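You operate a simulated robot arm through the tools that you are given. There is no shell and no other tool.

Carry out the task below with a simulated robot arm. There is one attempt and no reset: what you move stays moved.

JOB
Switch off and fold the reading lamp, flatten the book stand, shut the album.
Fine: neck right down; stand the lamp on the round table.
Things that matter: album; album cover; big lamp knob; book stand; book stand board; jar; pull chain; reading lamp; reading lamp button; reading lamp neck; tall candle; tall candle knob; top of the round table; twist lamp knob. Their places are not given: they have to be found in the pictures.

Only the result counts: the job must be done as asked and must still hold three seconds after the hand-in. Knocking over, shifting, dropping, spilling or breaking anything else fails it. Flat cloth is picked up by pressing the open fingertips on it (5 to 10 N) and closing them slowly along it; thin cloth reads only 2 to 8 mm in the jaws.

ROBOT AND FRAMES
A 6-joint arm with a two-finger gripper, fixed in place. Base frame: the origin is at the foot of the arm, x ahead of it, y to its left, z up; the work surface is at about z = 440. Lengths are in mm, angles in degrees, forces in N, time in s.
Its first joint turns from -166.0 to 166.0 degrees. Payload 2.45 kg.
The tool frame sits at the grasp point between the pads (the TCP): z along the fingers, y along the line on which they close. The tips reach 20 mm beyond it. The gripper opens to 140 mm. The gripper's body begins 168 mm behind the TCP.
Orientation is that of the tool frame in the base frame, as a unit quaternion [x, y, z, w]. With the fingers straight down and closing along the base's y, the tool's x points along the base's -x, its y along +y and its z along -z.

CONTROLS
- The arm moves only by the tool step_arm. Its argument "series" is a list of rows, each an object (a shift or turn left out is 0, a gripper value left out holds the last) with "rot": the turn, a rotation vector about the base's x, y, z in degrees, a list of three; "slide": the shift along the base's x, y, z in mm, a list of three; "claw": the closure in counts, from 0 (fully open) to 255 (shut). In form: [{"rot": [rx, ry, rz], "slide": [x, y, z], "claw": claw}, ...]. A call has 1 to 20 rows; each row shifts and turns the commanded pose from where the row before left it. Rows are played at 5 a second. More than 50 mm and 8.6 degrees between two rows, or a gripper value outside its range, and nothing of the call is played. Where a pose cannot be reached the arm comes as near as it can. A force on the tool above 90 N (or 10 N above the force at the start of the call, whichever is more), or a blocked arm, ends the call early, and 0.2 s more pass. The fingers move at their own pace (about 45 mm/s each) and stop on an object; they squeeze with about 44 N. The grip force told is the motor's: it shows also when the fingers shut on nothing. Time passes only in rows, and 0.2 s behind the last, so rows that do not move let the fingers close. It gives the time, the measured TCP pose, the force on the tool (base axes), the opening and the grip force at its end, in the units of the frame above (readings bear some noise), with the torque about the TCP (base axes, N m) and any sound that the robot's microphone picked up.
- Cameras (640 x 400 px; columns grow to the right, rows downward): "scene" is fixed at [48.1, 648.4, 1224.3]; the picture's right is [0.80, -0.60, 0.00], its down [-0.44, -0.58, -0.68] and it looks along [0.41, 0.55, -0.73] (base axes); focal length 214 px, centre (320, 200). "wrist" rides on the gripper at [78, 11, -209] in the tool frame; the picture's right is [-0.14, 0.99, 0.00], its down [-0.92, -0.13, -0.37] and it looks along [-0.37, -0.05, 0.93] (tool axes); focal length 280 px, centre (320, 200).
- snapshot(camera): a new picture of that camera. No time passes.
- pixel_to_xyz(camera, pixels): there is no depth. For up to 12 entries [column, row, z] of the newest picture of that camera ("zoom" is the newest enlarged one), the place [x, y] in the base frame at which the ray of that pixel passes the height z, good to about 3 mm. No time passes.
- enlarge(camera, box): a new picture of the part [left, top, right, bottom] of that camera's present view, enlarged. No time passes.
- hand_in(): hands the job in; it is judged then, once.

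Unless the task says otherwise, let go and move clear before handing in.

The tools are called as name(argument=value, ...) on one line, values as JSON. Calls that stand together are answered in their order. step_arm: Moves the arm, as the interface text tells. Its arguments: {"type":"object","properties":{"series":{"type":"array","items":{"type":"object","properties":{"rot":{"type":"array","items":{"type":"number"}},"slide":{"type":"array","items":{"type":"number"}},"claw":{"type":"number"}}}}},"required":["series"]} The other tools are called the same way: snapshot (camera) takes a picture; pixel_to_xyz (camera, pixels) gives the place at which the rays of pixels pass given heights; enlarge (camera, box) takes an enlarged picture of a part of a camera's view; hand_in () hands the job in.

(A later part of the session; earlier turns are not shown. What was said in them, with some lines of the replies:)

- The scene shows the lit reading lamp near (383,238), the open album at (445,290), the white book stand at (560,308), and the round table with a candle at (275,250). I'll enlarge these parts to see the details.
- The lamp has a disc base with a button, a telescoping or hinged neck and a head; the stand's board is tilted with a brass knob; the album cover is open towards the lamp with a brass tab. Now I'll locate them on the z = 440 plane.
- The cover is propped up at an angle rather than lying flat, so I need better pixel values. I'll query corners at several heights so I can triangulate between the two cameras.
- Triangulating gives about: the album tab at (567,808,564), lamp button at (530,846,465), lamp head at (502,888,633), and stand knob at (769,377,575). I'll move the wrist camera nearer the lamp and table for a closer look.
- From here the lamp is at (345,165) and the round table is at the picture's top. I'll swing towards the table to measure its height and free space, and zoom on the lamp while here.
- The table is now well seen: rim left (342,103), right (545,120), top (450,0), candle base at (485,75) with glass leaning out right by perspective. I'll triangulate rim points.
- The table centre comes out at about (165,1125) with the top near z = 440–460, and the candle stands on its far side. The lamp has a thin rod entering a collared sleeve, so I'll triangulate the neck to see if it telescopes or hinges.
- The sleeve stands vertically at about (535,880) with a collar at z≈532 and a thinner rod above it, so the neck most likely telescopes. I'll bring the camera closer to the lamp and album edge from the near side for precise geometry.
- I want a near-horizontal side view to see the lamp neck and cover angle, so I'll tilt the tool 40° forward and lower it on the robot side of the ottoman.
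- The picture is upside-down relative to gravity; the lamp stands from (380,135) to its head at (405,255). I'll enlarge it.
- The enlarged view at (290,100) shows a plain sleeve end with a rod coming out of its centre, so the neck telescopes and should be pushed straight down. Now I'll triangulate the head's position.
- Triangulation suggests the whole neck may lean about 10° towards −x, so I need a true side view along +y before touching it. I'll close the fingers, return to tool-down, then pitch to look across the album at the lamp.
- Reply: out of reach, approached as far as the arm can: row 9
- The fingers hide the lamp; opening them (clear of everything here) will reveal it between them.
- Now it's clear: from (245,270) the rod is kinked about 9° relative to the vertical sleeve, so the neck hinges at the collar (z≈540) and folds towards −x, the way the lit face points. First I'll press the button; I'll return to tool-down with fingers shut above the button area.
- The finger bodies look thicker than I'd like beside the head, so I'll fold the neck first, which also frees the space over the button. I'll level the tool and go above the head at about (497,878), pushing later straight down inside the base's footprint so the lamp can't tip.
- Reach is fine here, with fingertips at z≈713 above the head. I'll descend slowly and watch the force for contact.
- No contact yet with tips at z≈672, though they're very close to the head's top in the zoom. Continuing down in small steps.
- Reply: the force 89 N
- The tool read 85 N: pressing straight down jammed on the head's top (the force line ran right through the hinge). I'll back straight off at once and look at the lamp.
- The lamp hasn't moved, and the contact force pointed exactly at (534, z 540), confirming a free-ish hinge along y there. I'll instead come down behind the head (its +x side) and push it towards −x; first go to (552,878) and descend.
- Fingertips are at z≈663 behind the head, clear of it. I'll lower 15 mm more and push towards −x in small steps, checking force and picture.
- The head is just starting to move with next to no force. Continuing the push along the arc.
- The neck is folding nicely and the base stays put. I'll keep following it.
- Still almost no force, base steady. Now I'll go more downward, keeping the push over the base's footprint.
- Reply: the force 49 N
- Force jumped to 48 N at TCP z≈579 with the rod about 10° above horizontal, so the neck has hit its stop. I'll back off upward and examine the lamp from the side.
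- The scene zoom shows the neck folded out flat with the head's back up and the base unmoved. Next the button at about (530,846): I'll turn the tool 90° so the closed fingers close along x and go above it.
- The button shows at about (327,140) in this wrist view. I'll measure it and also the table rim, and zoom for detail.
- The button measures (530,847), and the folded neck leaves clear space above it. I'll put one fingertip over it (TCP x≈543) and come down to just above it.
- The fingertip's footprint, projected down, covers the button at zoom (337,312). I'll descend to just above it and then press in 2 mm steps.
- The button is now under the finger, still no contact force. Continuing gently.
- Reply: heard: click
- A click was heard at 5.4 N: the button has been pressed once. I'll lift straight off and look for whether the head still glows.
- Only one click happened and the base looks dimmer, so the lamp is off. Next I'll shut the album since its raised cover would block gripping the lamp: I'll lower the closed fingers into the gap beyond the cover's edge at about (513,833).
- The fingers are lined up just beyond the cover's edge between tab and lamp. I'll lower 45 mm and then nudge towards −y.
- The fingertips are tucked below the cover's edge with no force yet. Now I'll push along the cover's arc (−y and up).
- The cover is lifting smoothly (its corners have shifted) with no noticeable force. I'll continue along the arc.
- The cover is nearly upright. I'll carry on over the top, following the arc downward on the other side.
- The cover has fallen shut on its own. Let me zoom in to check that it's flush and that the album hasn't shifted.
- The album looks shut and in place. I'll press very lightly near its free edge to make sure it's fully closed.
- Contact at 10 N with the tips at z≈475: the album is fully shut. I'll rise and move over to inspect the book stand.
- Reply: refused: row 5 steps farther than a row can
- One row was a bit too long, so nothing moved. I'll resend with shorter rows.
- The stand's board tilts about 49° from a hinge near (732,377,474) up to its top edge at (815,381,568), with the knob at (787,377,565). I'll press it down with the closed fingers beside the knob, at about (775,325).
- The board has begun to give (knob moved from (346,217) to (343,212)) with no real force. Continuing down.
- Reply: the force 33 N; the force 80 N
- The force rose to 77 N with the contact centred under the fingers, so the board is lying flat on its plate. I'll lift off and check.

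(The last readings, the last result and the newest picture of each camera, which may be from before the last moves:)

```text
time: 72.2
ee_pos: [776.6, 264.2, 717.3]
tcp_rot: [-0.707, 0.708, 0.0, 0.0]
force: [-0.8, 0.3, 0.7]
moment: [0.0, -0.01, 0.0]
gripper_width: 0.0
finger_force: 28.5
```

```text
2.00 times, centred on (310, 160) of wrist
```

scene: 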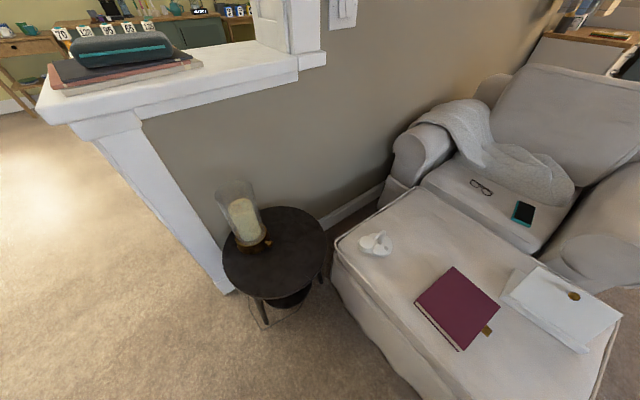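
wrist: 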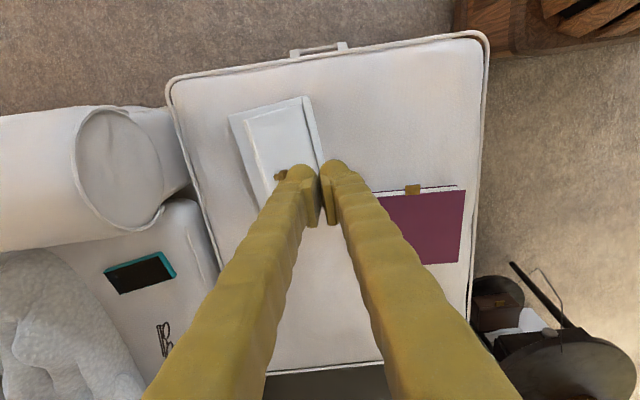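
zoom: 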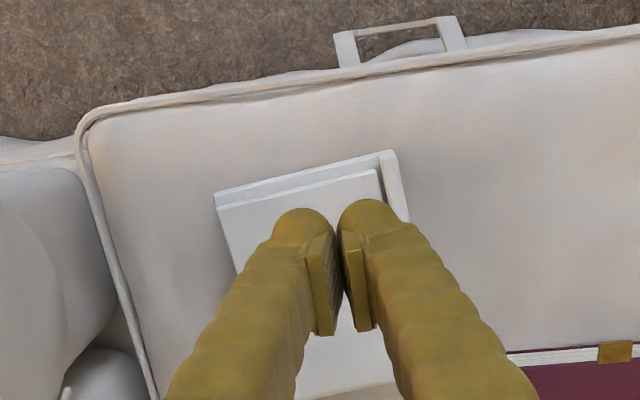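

The board now lies flat and level. Next, the lamp's destination: I'll swing over to the round table (arm high) to measure its top's height and free area before picking up the lamp.

step_arm(series=[{"slide": [-30, 34, 2]}, {"slide": [-30, 34, 2]}, {"slide": [-30, 34, 2]}, {"slide": [-30, 34, 2]}, {"slide": [-30, 34, 2]}, {"slide": [-30, 34, 2]}, {"slide": [-30, 34, 2]}, {"slide": [-30, 34, 2]}, {"slide": [-30, 34, 2]}, {"slide": [-30, 34, 2]}, {"slide": [-30, 34, 0]}, {"slide": [-30, 34, 0]}, {"slide": [-30, 34, 0]}, {"slide": [-30, 34, 0]}, {"slide": [-30, 34, 0]}, {"slide": [-30, 34, 0]}, {"slide": [-30, 34, 0]}, {"slide": [-30, 34, 0]}, {"slide": [-30, 34, 0]}, {"slide": [-30, 34, 0]}])

snapshot(camera="wrist")

snapshot(camera="scene")

```text
time: 76.4
ee_pos: [177.5, 946.2, 736.2]
tcp_rot: [0.707, -0.707, 0.0, -0.001]
force: [0.3, 0.5, 1.3]
moment: [0.01, 0.03, 0.02]
gripper_width: 0.2
finger_force: 29.3
```

```text
taken
```

wrist: 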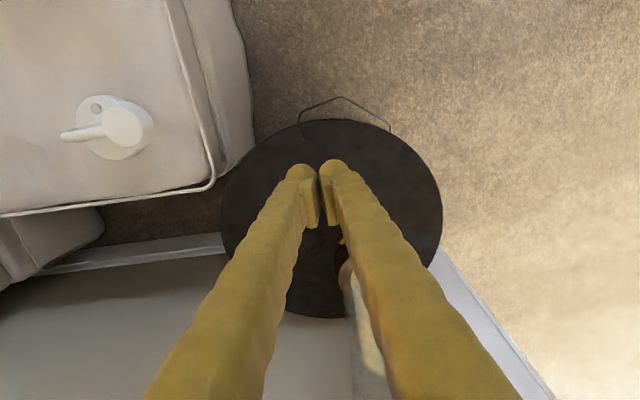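

```text
taken
```

scene: 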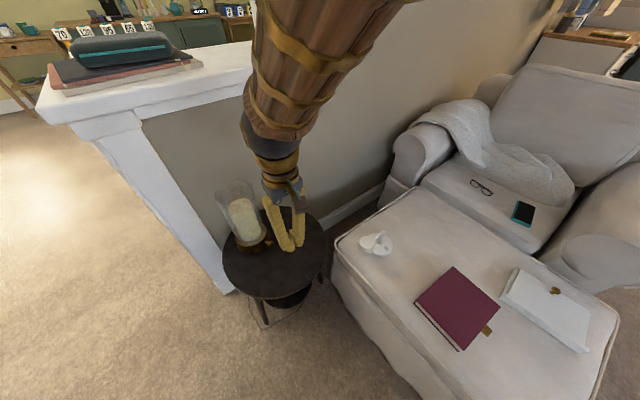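

pixel_to_xyz(camera="wrist", pixels=[[221, 215, 480], [442, 205, 480], [333, 119, 480], [320, 318, 480], [331, 218, 480], [333, 119, 440], [320, 318, 440], [221, 215, 440], [442, 205, 440], [338, 268, 480], [338, 268, 540]])

enlarge(camera="scene", box=[205, 190, 345, 310])

enlarge(camera="wrist", box=[210, 100, 460, 330])

```text
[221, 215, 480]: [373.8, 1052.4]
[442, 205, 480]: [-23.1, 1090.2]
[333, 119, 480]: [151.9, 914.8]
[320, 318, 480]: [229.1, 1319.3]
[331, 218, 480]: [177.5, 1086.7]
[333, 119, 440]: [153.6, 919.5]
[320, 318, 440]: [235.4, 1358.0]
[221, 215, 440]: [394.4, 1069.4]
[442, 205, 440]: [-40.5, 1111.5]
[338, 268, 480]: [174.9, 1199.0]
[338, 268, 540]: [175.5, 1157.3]
```

```text
3.33 times, centred on (275, 250) of scene
```

zoom: 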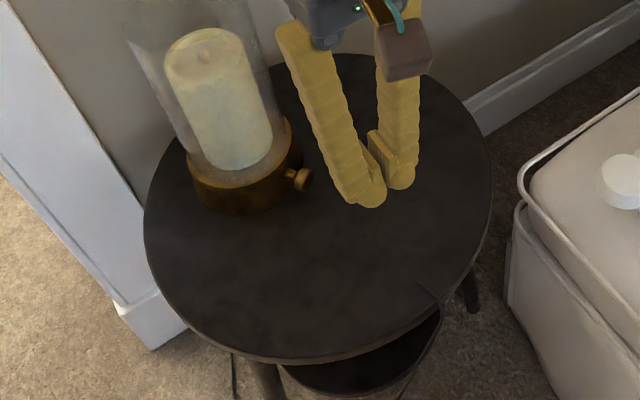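

```text
1.74 times, centred on (335, 215) of wrist
```

zoom: 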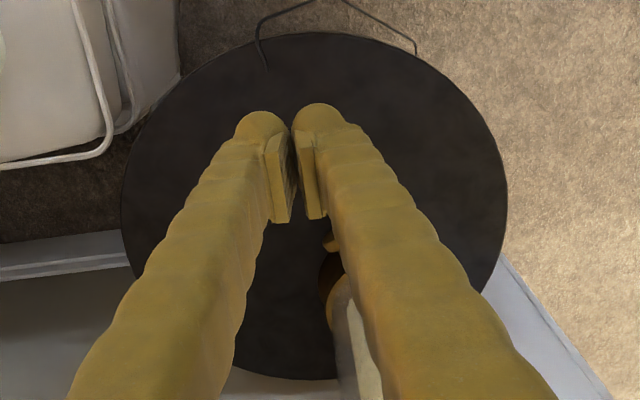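

The table's free area spans from y≈917 to the candle's knob near y≈1100. I'll touch the tabletop lightly with closed fingertips at about (160,990) to learn its exact height.

step_arm(series=[{"slide": [-9, 22, 0]}, {"slide": [-8, 22, 0]}, {"slide": [0, 0, -40]}, {"slide": [0, 0, -40]}, {"slide": [0, 0, -40]}, {"slide": [0, 0, -40]}, {"slide": [0, 0, -25]}, {"slide": [0, 0, 0]}])

enlarge(camera="scene", box=[205, 190, 345, 310])

enlarge(camera="wrist", box=[210, 50, 510, 250])

```text
time: 78.2
ee_pos: [159.6, 988.1, 551.0]
tcp_rot: [0.707, -0.707, -0.002, 0.001]
force: [0.2, -0.8, -0.3]
moment: [-0.02, 0.01, 0.01]
gripper_width: 0.0
finger_force: 29.6
```

```text
3.33 times, centred on (275, 250) of scene
```

zoom: 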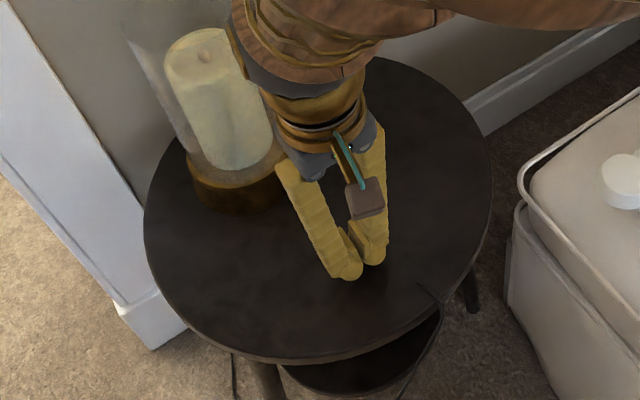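

```text
2.00 times, centred on (360, 150) of wrist
```

zoom: 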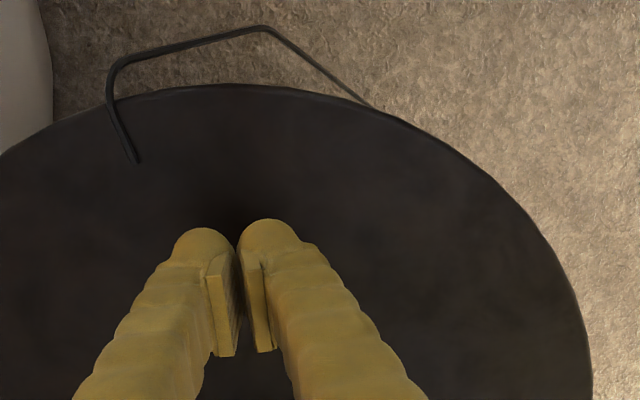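

pixel_to_xyz(camera="wrist", pixels=[[267.5, 130, 480], [253, 103, 480], [333, 92, 480], [400, 97, 480]])

step_arm(series=[{"slide": [0, 0, -8]}, {"slide": [0, 0, -8]}, {"slide": [0, 0, -8]}, {"slide": [0, 0, 0]}])

step_arm(series=[{"slide": [0, 0, -5]}, {"slide": [0, 0, -5]}, {"slide": [0, 0, 0]}])

```text
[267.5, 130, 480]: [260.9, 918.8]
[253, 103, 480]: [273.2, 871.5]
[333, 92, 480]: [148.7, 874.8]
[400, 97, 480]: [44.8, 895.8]
```

```text
time: 79.2
ee_pos: [159.3, 990.4, 526.4]
tcp_rot: [-0.707, 0.707, 0.002, 0.0]
force: [0.1, 0.1, -0.5]
moment: [0.05, -0.01, 0.0]
gripper_width: 0.1
finger_force: 29.4
```

```text
time: 80.0
ee_pos: [160.1, 987.9, 519.7]
tcp_rot: [0.707, -0.707, -0.002, 0.001]
force: [-5.9, -19.2, 34.6]
moment: [-0.4, 0.06, -0.02]
gripper_width: 0.0
finger_force: 29.4
```

Contact came at TCP z≈519.7, so the tabletop is at z≈500. I'll lift away, swing back to the lamp, and turn the tool so the open fingers straddle its base along y.

step_arm(series=[{"slide": [0, 0, 10]}, {"slide": [0, 0, 40]}, {"slide": [0, 0, 45]}, {"slide": [0, 0, 45]}, {"slide": [0, 0, 45]}, {"rot": [0, 0, -8.2], "slide": [33, -10, 10], "claw": 0}, {"rot": [0, 0, -8.2], "slide": [34, -10, 0]}, {"rot": [0, 0, -8.2], "slide": [34, -10, 0]}, {"rot": [0, 0, -8.2], "slide": [34, -10, 0]}, {"rot": [0, 0, -8.2], "slide": [34, -10, 0]}, {"rot": [0, 0, -8.2], "slide": [34, -10, 0]}, {"rot": [0, 0, -8.2], "slide": [34, -10, 0]}, {"rot": [0, 0, -8.2], "slide": [34, -11, 0]}, {"rot": [0, 0, -8.2], "slide": [34, -11, 0]}, {"rot": [0, 0, -8.2], "slide": [33, -10, 0]}, {"rot": [0, 0, -8], "slide": [30, -10, 0]}, {"slide": [0, 0, 0]}])

snapshot(camera="wrist")

snapshot(camera="scene")

```text
time: 83.6
ee_pos: [526.8, 878.2, 714.8]
tcp_rot: [0.0, 1.0, 0.001, 0.001]
force: [0.3, -0.5, 0.4]
moment: [-0.04, -0.04, -0.03]
gripper_width: 139.9
finger_force: 0.1
```

```text
taken
```

wrist: 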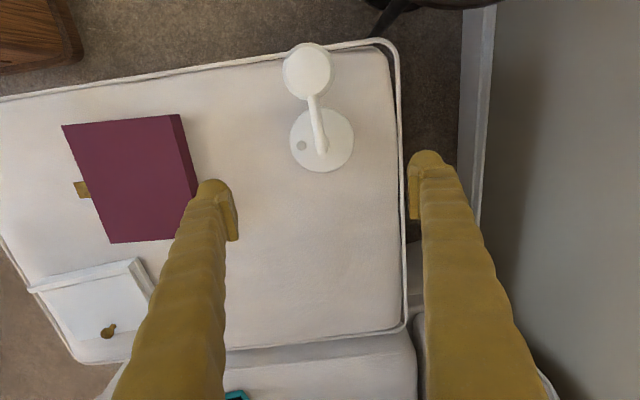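

```text
taken
```

scene: 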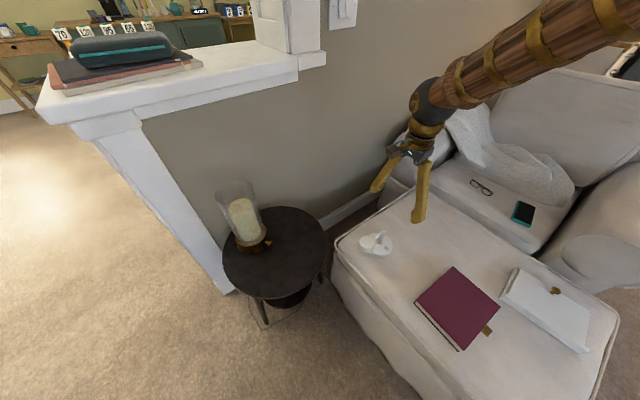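

The lamp base circle shows centred near (322,140), spanning columns 290–354. I'll measure its centre precisely for the grip.

enlarge(camera="wrist", box=[260, 30, 400, 190])

pixel_to_xyz(camera="wrist", pixels=[[322, 140, 458], [290, 140, 458], [354, 140, 458], [322, 108, 458], [322, 172, 458], [307, 72, 560], [301, 146, 465]])

```text
2.50 times, centred on (330, 110) of wrist
```

zoom: 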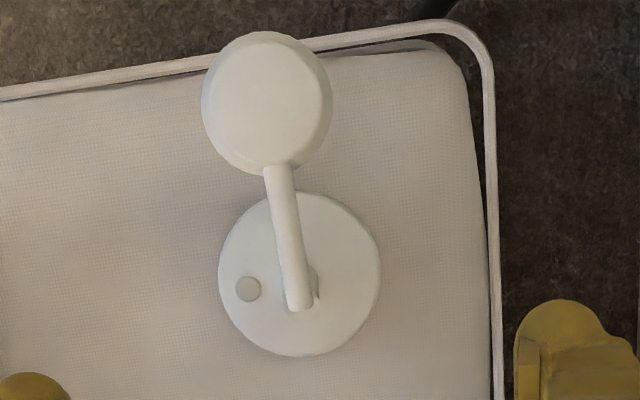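

```text
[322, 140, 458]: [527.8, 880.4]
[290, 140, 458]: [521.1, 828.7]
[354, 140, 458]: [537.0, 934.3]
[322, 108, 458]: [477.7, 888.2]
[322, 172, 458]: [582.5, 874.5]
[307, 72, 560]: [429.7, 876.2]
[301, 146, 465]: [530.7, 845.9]
```

The base is centred at (528,880) with radius ≈53, well within the 140 mm opening. I'll descend around it with the fingers open.

step_arm(series=[{"slide": [1, 2, -43]}, {"slide": [0, 0, -43]}, {"slide": [0, 0, -43]}, {"slide": [0, 0, -43]}, {"slide": [0, 0, -30]}, {"slide": [0, 0, 0]}])

enlarge(camera="scene", box=[340, 180, 440, 270])

snapshot(camera="wrist")

```text
time: 85.0
ee_pos: [527.6, 881.5, 510.6]
tcp_rot: [0.0, 1.0, 0.002, 0.001]
force: [0.5, 0.5, -0.5]
moment: [0.0, -0.01, 0.0]
gripper_width: 139.9
finger_force: 0.1
```

```text
4.44 times, centred on (390, 225) of scene
```

zoom: 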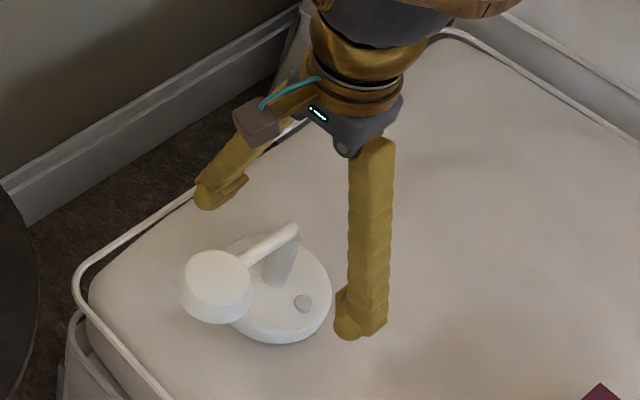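

```text
taken
```

wrist: 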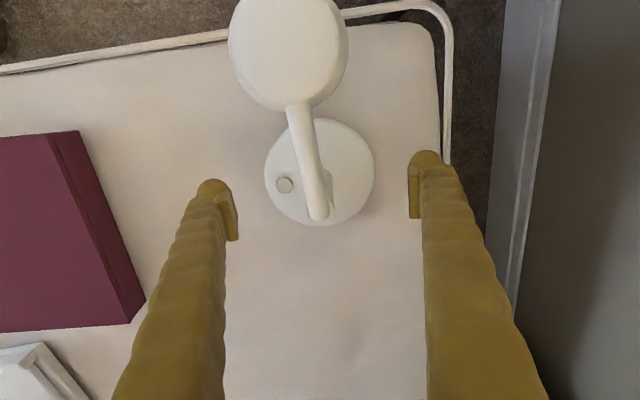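

The fingers straddle the base nicely and the pose is reachable. Lowering further to just above the ottoman.

step_arm(series=[{"slide": [0, 0, -12]}, {"slide": [0, 0, -12]}, {"slide": [0, 0, -12]}, {"slide": [0, 0, -6]}, {"slide": [0, 0, 0]}])

step_arm(series=[{"slide": [0, 0, -2]}, {"slide": [0, 0, -2]}, {"slide": [0, 0, 0]}])

enlarge(camera="scene", box=[340, 180, 440, 270])

```text
time: 86.2
ee_pos: [528.1, 880.9, 469.4]
tcp_rot: [0.0, 1.0, 0.002, 0.001]
force: [0.0, -0.4, 0.1]
moment: [-0.05, -0.03, 0.0]
gripper_width: 140.1
finger_force: 0.0
```

```text
time: 87.0
ee_pos: [528.3, 879.0, 466.2]
tcp_rot: [0.0, 1.0, 0.001, 0.001]
force: [0.2, 0.7, 0.0]
moment: [0.01, 0.0, -0.02]
gripper_width: 140.2
finger_force: 0.0
```

```text
4.44 times, centred on (390, 225) of scene
```

zoom: 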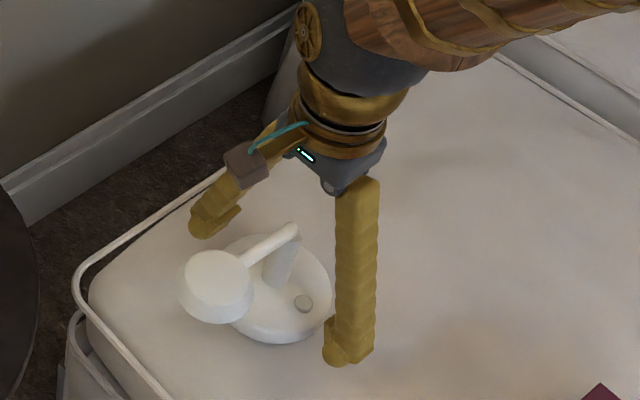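

step_arm(series=[{"slide": [0, 0, -2]}, {"slide": [0, 0, 0]}])

step_arm(series=[{"slide": [0, 0, -2]}, {"slide": [0, 0, 0]}])

```text
time: 87.6
ee_pos: [527.7, 879.9, 463.7]
tcp_rot: [0.0, 1.0, 0.001, 0.001]
force: [0.3, -0.9, -0.4]
moment: [0.0, 0.01, 0.0]
gripper_width: 140.2
finger_force: 0.0
```

```text
time: 88.2
ee_pos: [528.3, 880.0, 460.7]
tcp_rot: [0.0, 1.0, 0.001, 0.001]
force: [-0.1, 0.3, 0.2]
moment: [0.01, -0.02, -0.01]
gripper_width: 140.3
finger_force: 0.0
```

Tips are at z≈441, overlapping the base's rim fully with no contact. I'll close on the base.

step_arm(series=[{"claw": 80}, {"claw": 80}, {"claw": 80}, {"claw": 120}, {"claw": 120}, {"claw": 120}])

enlarge(camera="scene", box=[340, 180, 440, 270])

snapshot(camera="wrist")

```text
time: 89.6
ee_pos: [529.2, 880.4, 462.4]
tcp_rot: [0.0, 1.0, 0.002, 0.001]
force: [0.4, 4.9, 4.8]
moment: [0.11, 0.0, -0.05]
gripper_width: 106.1
finger_force: 44.2
```

```text
4.44 times, centred on (390, 225) of scene
```

zoom: 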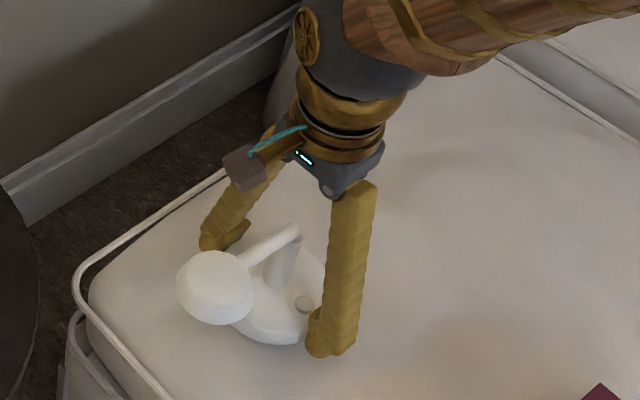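

```text
taken
```

wrist: 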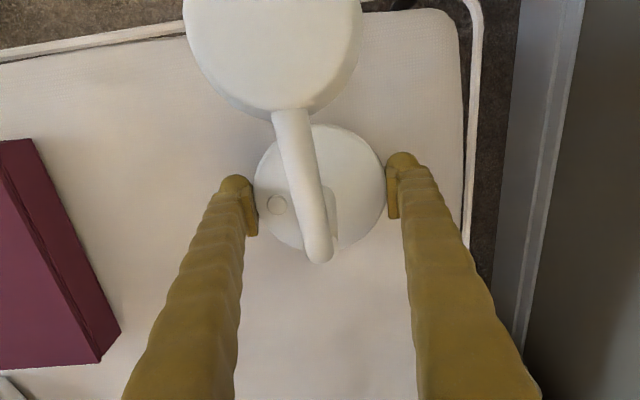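

The grip holds at 106 mm with 44 N: the base's full diameter. I'll lift gently and verify it comes along.

step_arm(series=[{"slide": [0, 0, 4], "claw": 255}, {"slide": [0, 0, 8]}, {"slide": [0, 0, 10]}, {"slide": [0, 0, 10]}, {"slide": [0, 0, 0]}])

enlarge(camera="scene", box=[340, 180, 440, 270])

snapshot(camera="wrist")

```text
time: 90.8
ee_pos: [528.3, 879.3, 493.8]
tcp_rot: [0.0, 1.0, 0.001, 0.001]
force: [0.0, 0.0, -5.5]
moment: [0.01, -0.05, -0.02]
gripper_width: 106.1
finger_force: 43.3
```

```text
4.44 times, centred on (390, 225) of scene
```

zoom: 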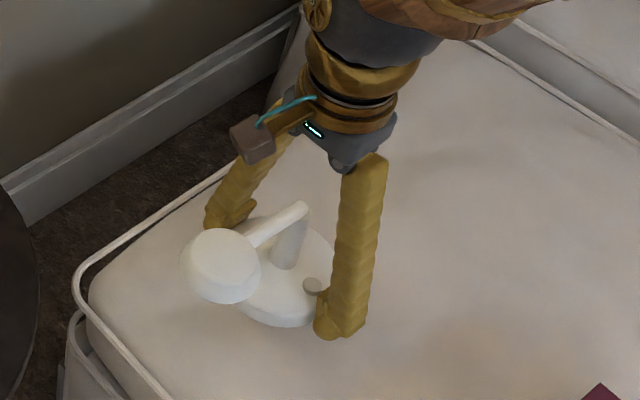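

```text
taken
```

wrist: 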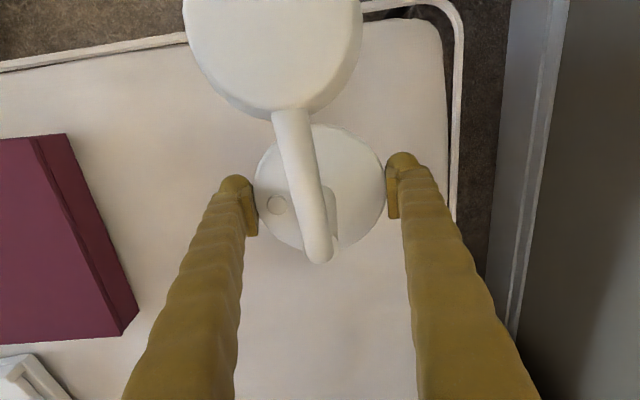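

The lamp is hanging level in the grip (about 5.5 N). I'll raise it well clear and carry it over to the round table, turning 45° so the fingers and head stay away from the candle.

step_arm(series=[{"slide": [0, 0, 25]}, {"slide": [0, 0, 30]}, {"slide": [0, 0, 35]}, {"slide": [0, 0, 35]}, {"rot": [0, 0, 3.75], "slide": [-20, 6, 5]}, {"rot": [0, 0, 3.75], "slide": [-31, 9, 0]}, {"rot": [0, 0, 3.75], "slide": [-32, 9, 0]}, {"rot": [0, 0, 3.75], "slide": [-32, 9, 0]}, {"rot": [0, 0, 3.75], "slide": [-32, 9, 0]}, {"rot": [0, 0, 3.75], "slide": [-32, 9, 0]}, {"rot": [0, 0, 3.75], "slide": [-32, 9, 0]}, {"rot": [0, 0, 3.75], "slide": [-32, 9, 0]}, {"rot": [0, 0, 3.75], "slide": [-32, 9, 0]}, {"rot": [0, 0, 3.75], "slide": [-32, 9, 0]}, {"rot": [0, 0, 3.75], "slide": [-31, 9, 0]}, {"rot": [0, 0, 3.75], "slide": [-28, 9, 0]}, {"slide": [0, 0, 0]}])

snapshot(camera="wrist")

snapshot(camera="scene")

```text
time: 94.4
ee_pos: [159.5, 985.3, 623.5]
tcp_rot: [-0.383, 0.924, 0.002, 0.0]
force: [-0.5, -0.4, -5.7]
moment: [0.04, -0.04, 0.0]
gripper_width: 106.4
finger_force: 43.7
```

```text
taken
```

wrist: 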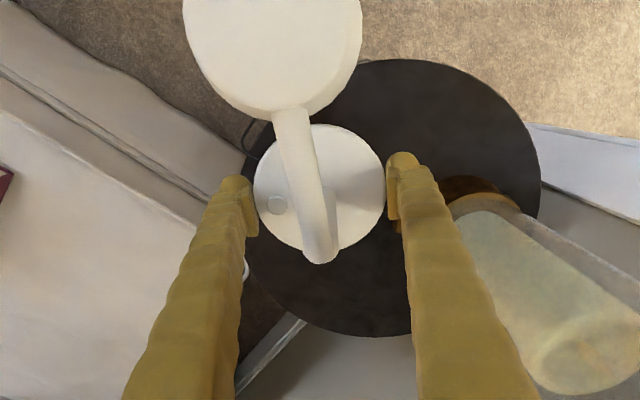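

```text
taken
```

scene: 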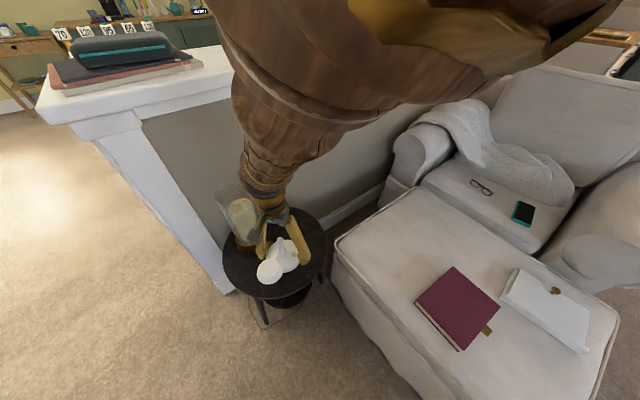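

The lamp hangs over the table's near side. A thin wire loop rises over the table rim near (250,145) in this view; I'll zoom in on it to keep the fingers and base off it.

enlarge(camera="wrist", box=[210, 90, 310, 250])

pixel_to_xyz(camera="wrist", pixels=[[541, 185, 500], [440, 62, 500], [395, 59, 500], [340, 333, 500], [250, 125, 500], [245, 150, 500], [262, 120, 500], [470, 185, 520], [275, 205, 640], [308, 75, 720]])

```text
2.50 times, centred on (260, 170) of wrist
```

zoom: 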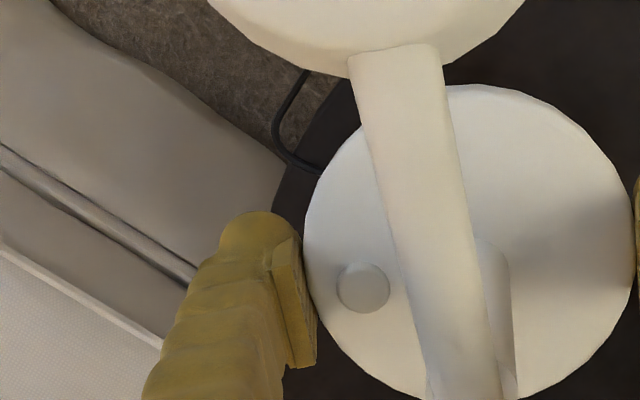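

```text
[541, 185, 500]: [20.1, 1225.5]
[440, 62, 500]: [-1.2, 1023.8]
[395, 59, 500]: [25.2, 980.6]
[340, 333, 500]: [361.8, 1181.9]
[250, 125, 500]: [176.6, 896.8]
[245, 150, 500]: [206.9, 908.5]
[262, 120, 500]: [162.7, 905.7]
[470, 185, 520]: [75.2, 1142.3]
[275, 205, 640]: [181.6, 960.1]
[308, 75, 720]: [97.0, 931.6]
```

The wire's end lies near (203,935), so I'll turn another 45° (fingers then along x, clear of wire and candle) and shift the lamp to about (150,988).

step_arm(series=[{"rot": [0, 0, 5], "slide": [-1, 0.5, 0]}, {"rot": [0, 0, 5], "slide": [-1, 0.5, 0]}, {"rot": [0, 0, 5], "slide": [-1, 0.5, 0]}, {"rot": [0, 0, 5], "slide": [-1, 0.5, 0]}, {"rot": [0, 0, 5], "slide": [-1, 0.5, 0]}, {"rot": [0, 0, 5], "slide": [-1, 0, 0]}, {"rot": [0, 0, 5], "slide": [-1, 0, 0]}, {"rot": [0, 0, 5], "slide": [-1, 0, 0]}, {"rot": [0, 0, 5], "slide": [-1, 0, 0]}, {"slide": [0, 0, -20]}, {"slide": [0, 0, -20]}, {"slide": [0, 0, -15]}, {"slide": [0, 0, 0]}])

snapshot(camera="wrist")

enlarge(camera="scene", box=[205, 190, 345, 310])

```text
time: 97.2
ee_pos: [154.1, 985.7, 570.1]
tcp_rot: [0.707, -0.707, -0.002, 0.0]
force: [-0.7, -0.2, -6.1]
moment: [0.05, 0.01, 0.01]
gripper_width: 106.5
finger_force: 44.3
```

```text
taken
```

wrist: 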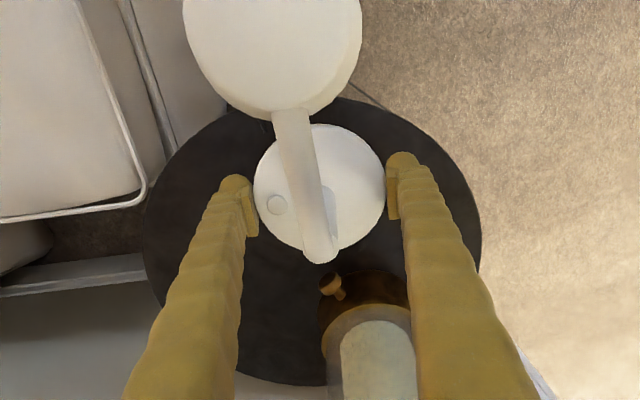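

```text
3.33 times, centred on (275, 250) of scene
```

zoom: 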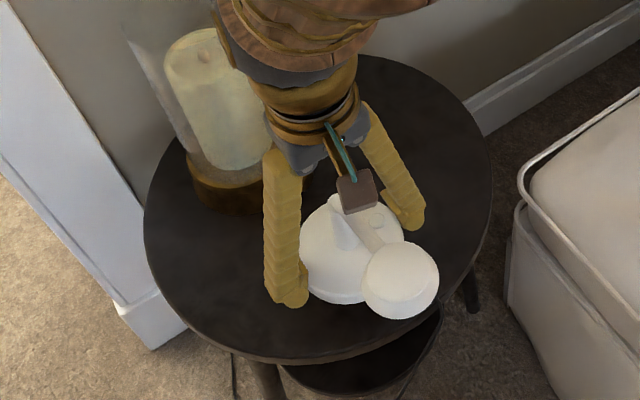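

The candle's knob at (330,288) is about 60 mm behind the lamp's base, so there's room. I'll lower the lamp to just above the tabletop and then settle it gently.

step_arm(series=[{"slide": [0, 0, -12]}, {"slide": [0, 0, -12]}, {"slide": [0, 0, -10]}, {"slide": [0, 0, -6]}, {"slide": [0, 0, 0]}])

step_arm(series=[{"slide": [0, 0, -2]}, {"slide": [0, 0, -2]}, {"slide": [0, 0, 0]}])

```text
time: 98.4
ee_pos: [152.5, 984.9, 528.0]
tcp_rot: [0.707, -0.707, -0.002, 0.0]
force: [0.5, -0.6, -6.1]
moment: [0.07, 0.0, -0.02]
gripper_width: 106.1
finger_force: 44.1
```

```text
time: 99.2
ee_pos: [153.1, 986.2, 523.3]
tcp_rot: [0.707, -0.707, -0.002, 0.001]
force: [0.1, -0.7, -5.2]
moment: [0.05, -0.01, 0.02]
gripper_width: 106.4
finger_force: 44.7
```

Still carrying the weight at TCP z≈523. One-millimetre steps until it lands.

step_arm(series=[{"slide": [0, 0, -1]}, {"slide": [0, 0, 0]}])

step_arm(series=[{"slide": [0, 0, -1]}, {"slide": [0, 0, 0]}])

step_arm(series=[{"slide": [0, 0, -0.7]}, {"slide": [0, 0, 0]}])

```text
time: 99.8
ee_pos: [152.5, 985.8, 522.8]
tcp_rot: [0.708, -0.706, -0.001, 0.001]
force: [0.5, 0.2, -5.9]
moment: [0.03, -0.01, -0.02]
gripper_width: 106.2
finger_force: 43.8
```

```text
time: 100.4
ee_pos: [152.4, 986.4, 521.8]
tcp_rot: [-0.707, 0.707, 0.002, -0.001]
force: [-0.7, -0.1, -5.6]
moment: [0.03, -0.01, -0.01]
gripper_width: 106.3
finger_force: 43.5
```

```text
time: 101.0
ee_pos: [152.5, 985.8, 521.4]
tcp_rot: [0.708, -0.707, -0.001, 0.0]
force: [0.5, -0.7, 2.5]
moment: [-0.34, 0.0, 0.03]
gripper_width: 106.2
finger_force: 44.2
```

The base touched down (force now +2.5 N, first at its near edge). I'll settle half a millimetre more and then open slowly.

step_arm(series=[{"slide": [0, 0, -0.5]}, {"slide": [0, 0, 0]}])

step_arm(series=[{"claw": 50}, {"claw": 40}, {"claw": 35}, {"claw": 35}])

snapshot(camera="wrist")

enlarge(camera="scene", box=[205, 190, 345, 310])

```text
time: 101.6
ee_pos: [152.9, 987.3, 521.9]
tcp_rot: [-0.707, 0.707, 0.002, -0.001]
force: [-4.8, -7.2, 14.9]
moment: [-0.38, 0.07, -0.07]
gripper_width: 106.3
finger_force: 44.3
```

```text
time: 102.6
ee_pos: [153.7, 987.9, 521.9]
tcp_rot: [-0.707, 0.707, 0.002, 0.0]
force: [0.3, 0.2, -0.2]
moment: [0.01, 0.0, -0.01]
gripper_width: 121.0
finger_force: 0.1
```

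```text
taken
```

wrist: 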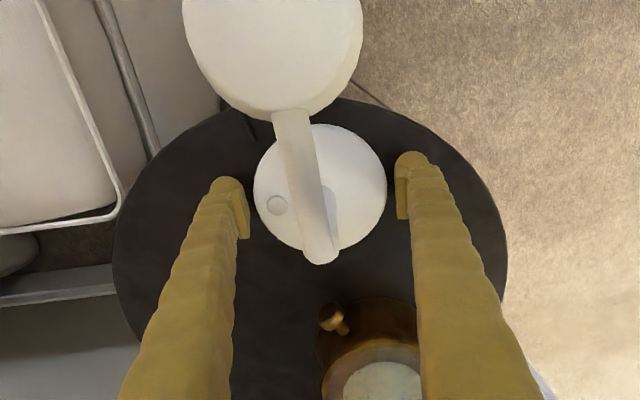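

```text
3.33 times, centred on (275, 250) of scene
```

zoom: 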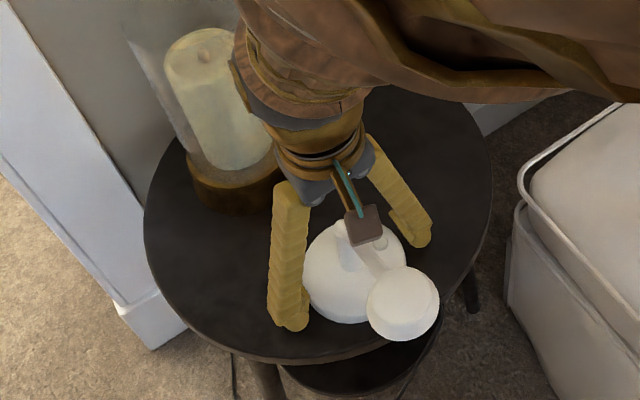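

The lamp stands on the table on its own and the fingers are clear at 121 mm. I'll raise the arm straight up.

step_arm(series=[{"slide": [0, 0, 10]}, {"slide": [0, 0, 20]}, {"slide": [0, 0, 35]}, {"slide": [0, 0, 40]}, {"slide": [0, 0, 40]}, {"slide": [0, 0, 40]}, {"slide": [0, 0, 40]}, {"slide": [0, -40, 0]}, {"slide": [0, -40, 0]}, {"slide": [0, 0, 0]}])

snapshot(camera="wrist")

snapshot(camera="scene")

enlarge(camera="scene", box=[205, 190, 345, 310])

```text
time: 104.8
ee_pos: [152.4, 907.3, 747.1]
tcp_rot: [-0.707, 0.707, 0.003, -0.001]
force: [-0.5, 0.7, -0.8]
moment: [0.02, 0.02, 0.01]
gripper_width: 120.9
finger_force: 0.0
```

```text
taken
```

wrist: 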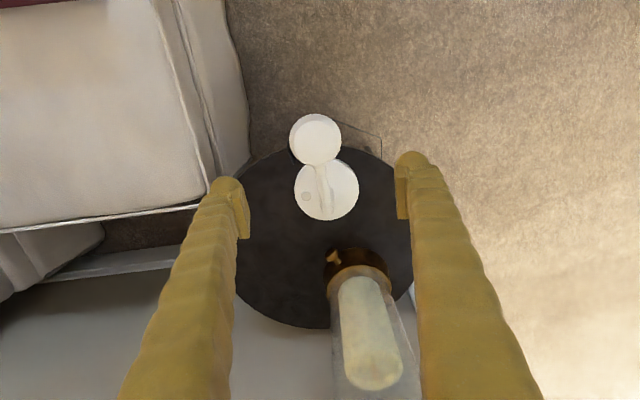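

```text
taken
```

scene: 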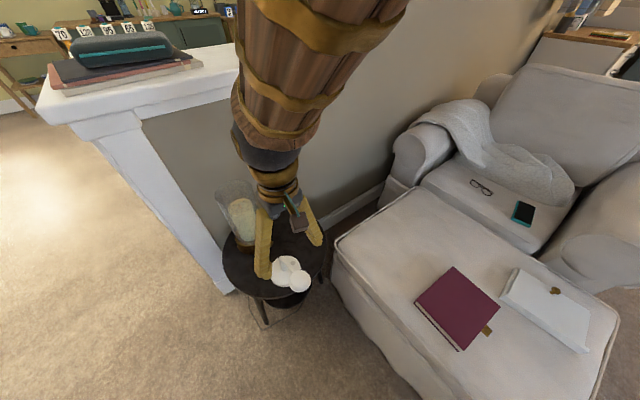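

```text
3.33 times, centred on (275, 250) of scene
```

zoom: 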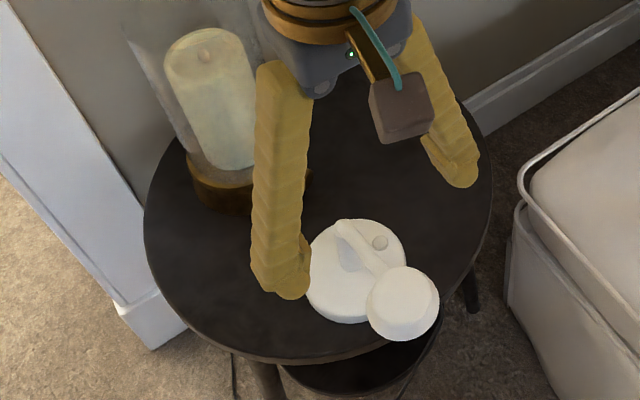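

The lamp is standing on the table. I want a low side view to confirm the neck is at its lowest and the light is out, so I'll pitch the camera from the −x side.

step_arm(series=[{"rot": [0, -7.5, 0], "slide": [-34, -9, 5], "claw": 0}, {"rot": [0, -7.5, 0], "slide": [-34, -9, 5]}, {"rot": [0, -7.5, 0], "slide": [-34, -9, 0]}, {"rot": [0, -7.5, 0], "slide": [-34, -9, 0]}, {"rot": [0, -7.5, 0], "slide": [-5, 0, -20]}, {"rot": [0, -7.5, 0], "slide": [0, 0, -22]}, {"rot": [0, -7.5, 0], "slide": [0, 0, -22]}, {"rot": [0, -7.5, 0], "slide": [0, 0, -22]}, {"slide": [0, 0, -20]}, {"slide": [0, 0, 0]}])

snapshot(camera="wrist")

snapshot(camera="scene")

```text
time: 107.0
ee_pos: [13.1, 872.4, 647.8]
tcp_rot: [0.613, -0.612, 0.353, -0.354]
force: [-0.3, 0.3, -1.0]
moment: [0.01, 0.01, -0.01]
gripper_width: 140.1
finger_force: 0.1
```

```text
taken
```

wrist: 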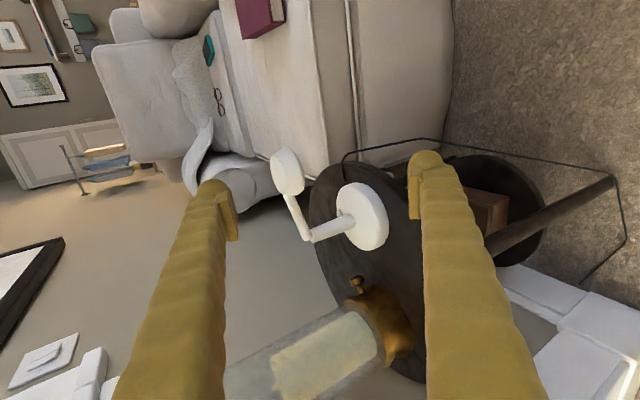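

```text
taken
```

scene: 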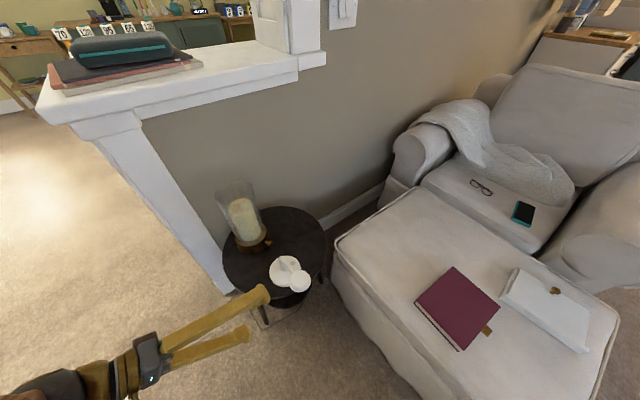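

enlarge(camera="wrist", box=[245, 130, 405, 260])

enlarge(camera="scene", box=[205, 190, 345, 310])

```text
3.08 times, centred on (325, 195) of wrist
```

zoom: 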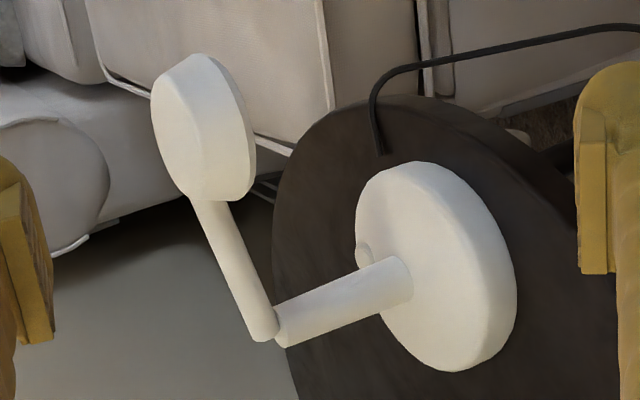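

```text
3.33 times, centred on (275, 250) of scene
```

zoom: 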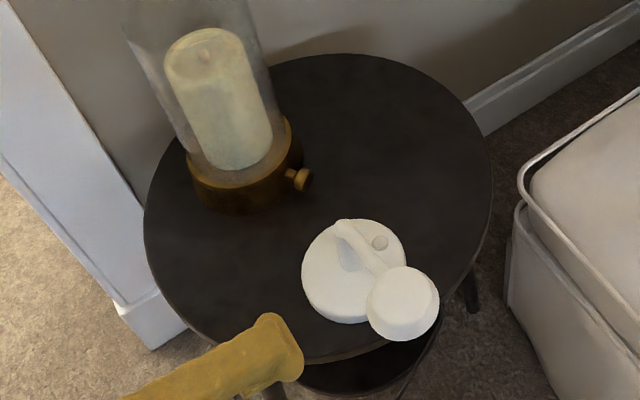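

The profile shows the sleeve upright and the rod about 14° above horizontal, exactly where it hit its hard stop. I'll dip the camera a little lower to see the head's underside and confirm the light is out.

step_arm(series=[{"rot": [0, -7.5, 0], "slide": [-5, 0, -20]}, {"rot": [0, -7.5, 0], "slide": [-5, 0, -20]}, {"rot": [0, -7.5, 0], "slide": [-5, 0, -20]}, {"rot": [0, -7.5, 0], "slide": [-5, 0, -20]}, {"slide": [0, 0, -10]}, {"slide": [0, 0, 0]}])

snapshot(camera="wrist")

enlarge(camera="wrist", box=[225, 110, 405, 260])

```text
time: 108.4
ee_pos: [-8.1, 868.6, 558.5]
tcp_rot: [-0.5, 0.501, -0.499, 0.5]
force: [0.7, -0.4, 1.2]
moment: [-0.01, 0.0, -0.02]
gripper_width: 139.9
finger_force: 0.1
```

```text
taken
```

wrist: 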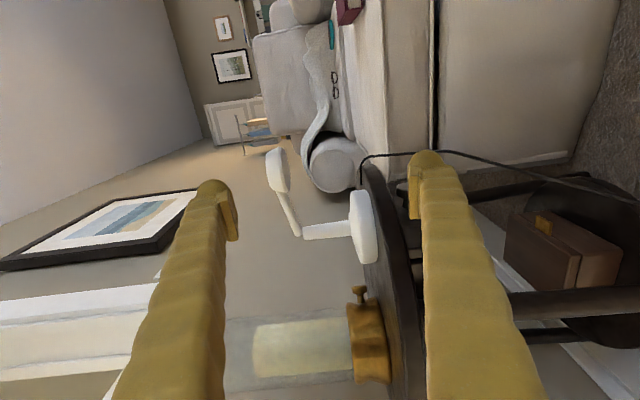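

```text
2.67 times, centred on (315, 185) of wrist
```

zoom: 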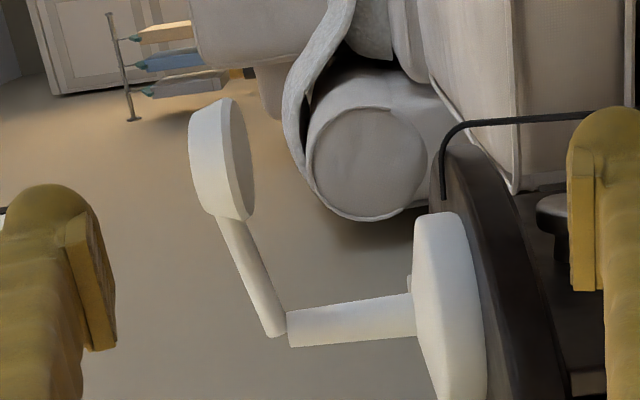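

The head's underside at (242,160) is dull grey: the light is off, and the lamp stands squarely on the table. I'll withdraw the arm upward and away, then check the whole scene once more.

step_arm(series=[{"slide": [-10, -10, 40]}, {"slide": [-10, -10, 40]}, {"slide": [-10, -10, 40]}, {"rot": [0, 7.5, 0], "slide": [0, -20, 40]}, {"rot": [0, 7.5, 0], "slide": [0, -20, 40]}, {"rot": [0, 7.5, 0], "slide": [0, -20, 20]}, {"rot": [0, 7.5, 0], "slide": [0, -20, 20]}, {"rot": [0, 7.5, 0], "slide": [0, -10, 10]}, {"rot": [0, 7.5, 0], "slide": [0, -10, 10]}, {"rot": [0, 7.5, 0]}, {"rot": [0, 7.5, 0]}, {"slide": [0, 0, 0]}])

snapshot(camera="scene")

enlarge(camera="scene", box=[205, 170, 345, 310])

enlarge(camera="scene", box=[400, 230, 640, 370])

```text
time: 111.0
ee_pos: [-37.8, 740.4, 821.0]
tcp_rot: [0.684, -0.683, 0.181, -0.182]
force: [0.5, 0.5, -0.3]
moment: [0.03, 0.02, 0.0]
gripper_width: 140.1
finger_force: 0.0
```

```text
taken
```

scene: 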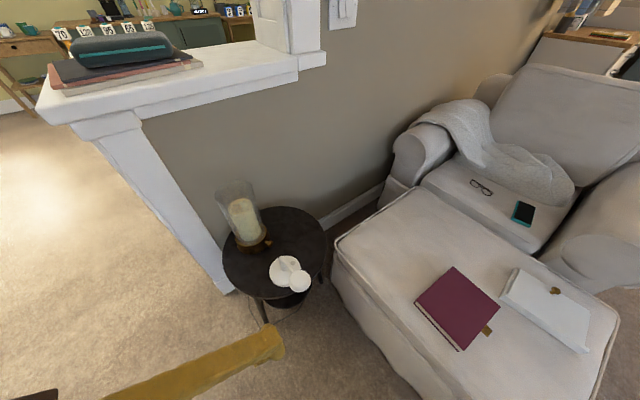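

```text
2.86 times, centred on (275, 240) of scene
```

zoom: 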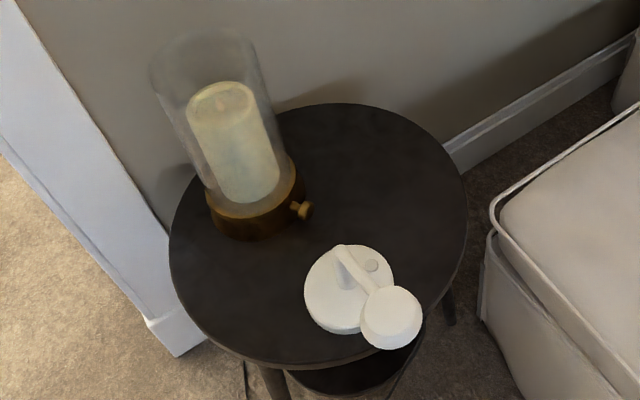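

```text
2.67 times, centred on (520, 300) of scene
```

zoom: 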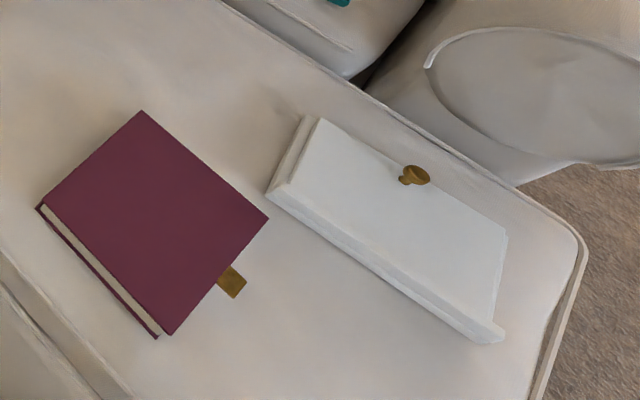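

Everything checks out: the lamp is off and folded on the round table with the candle untouched, the album is shut, and the stand's board is flat. The arm is clear, so I'm handing in.

hand_in()

```text
The job is handed in.
```

The job is handed in. The last pictures showed it done as asked, but I haven't been told how it was judged.

- **Reading lamp:** I pressed its button once and heard a click. A later look at the underside of the head showed it dull grey, so the light is off. The neck is folded until it would go no further, which leaves it about 14° above level. The lamp stands on the near side of the round table. Its base is fully on the top and clear of the candle, and the head overhangs the edge slightly.
- **Album:** The cover is shut, and I pressed it lightly to make sure it was flush.
- **Book stand:** The board lies flat on its base plate.

I pressed harder than I meant to a few times:

- **Lamp head:** 85 N on the first attempt to fold it, before I pushed from behind instead.
- **Lamp neck:** 48 N at its stop.
- **Book stand board:** 77 N once it was already flat.
- **Round table:** about 35 N when I touched it to find its height.

Nothing moved or looked damaged afterwards, and the candle and the other things on the furniture looked undisturbed in the last pictures.
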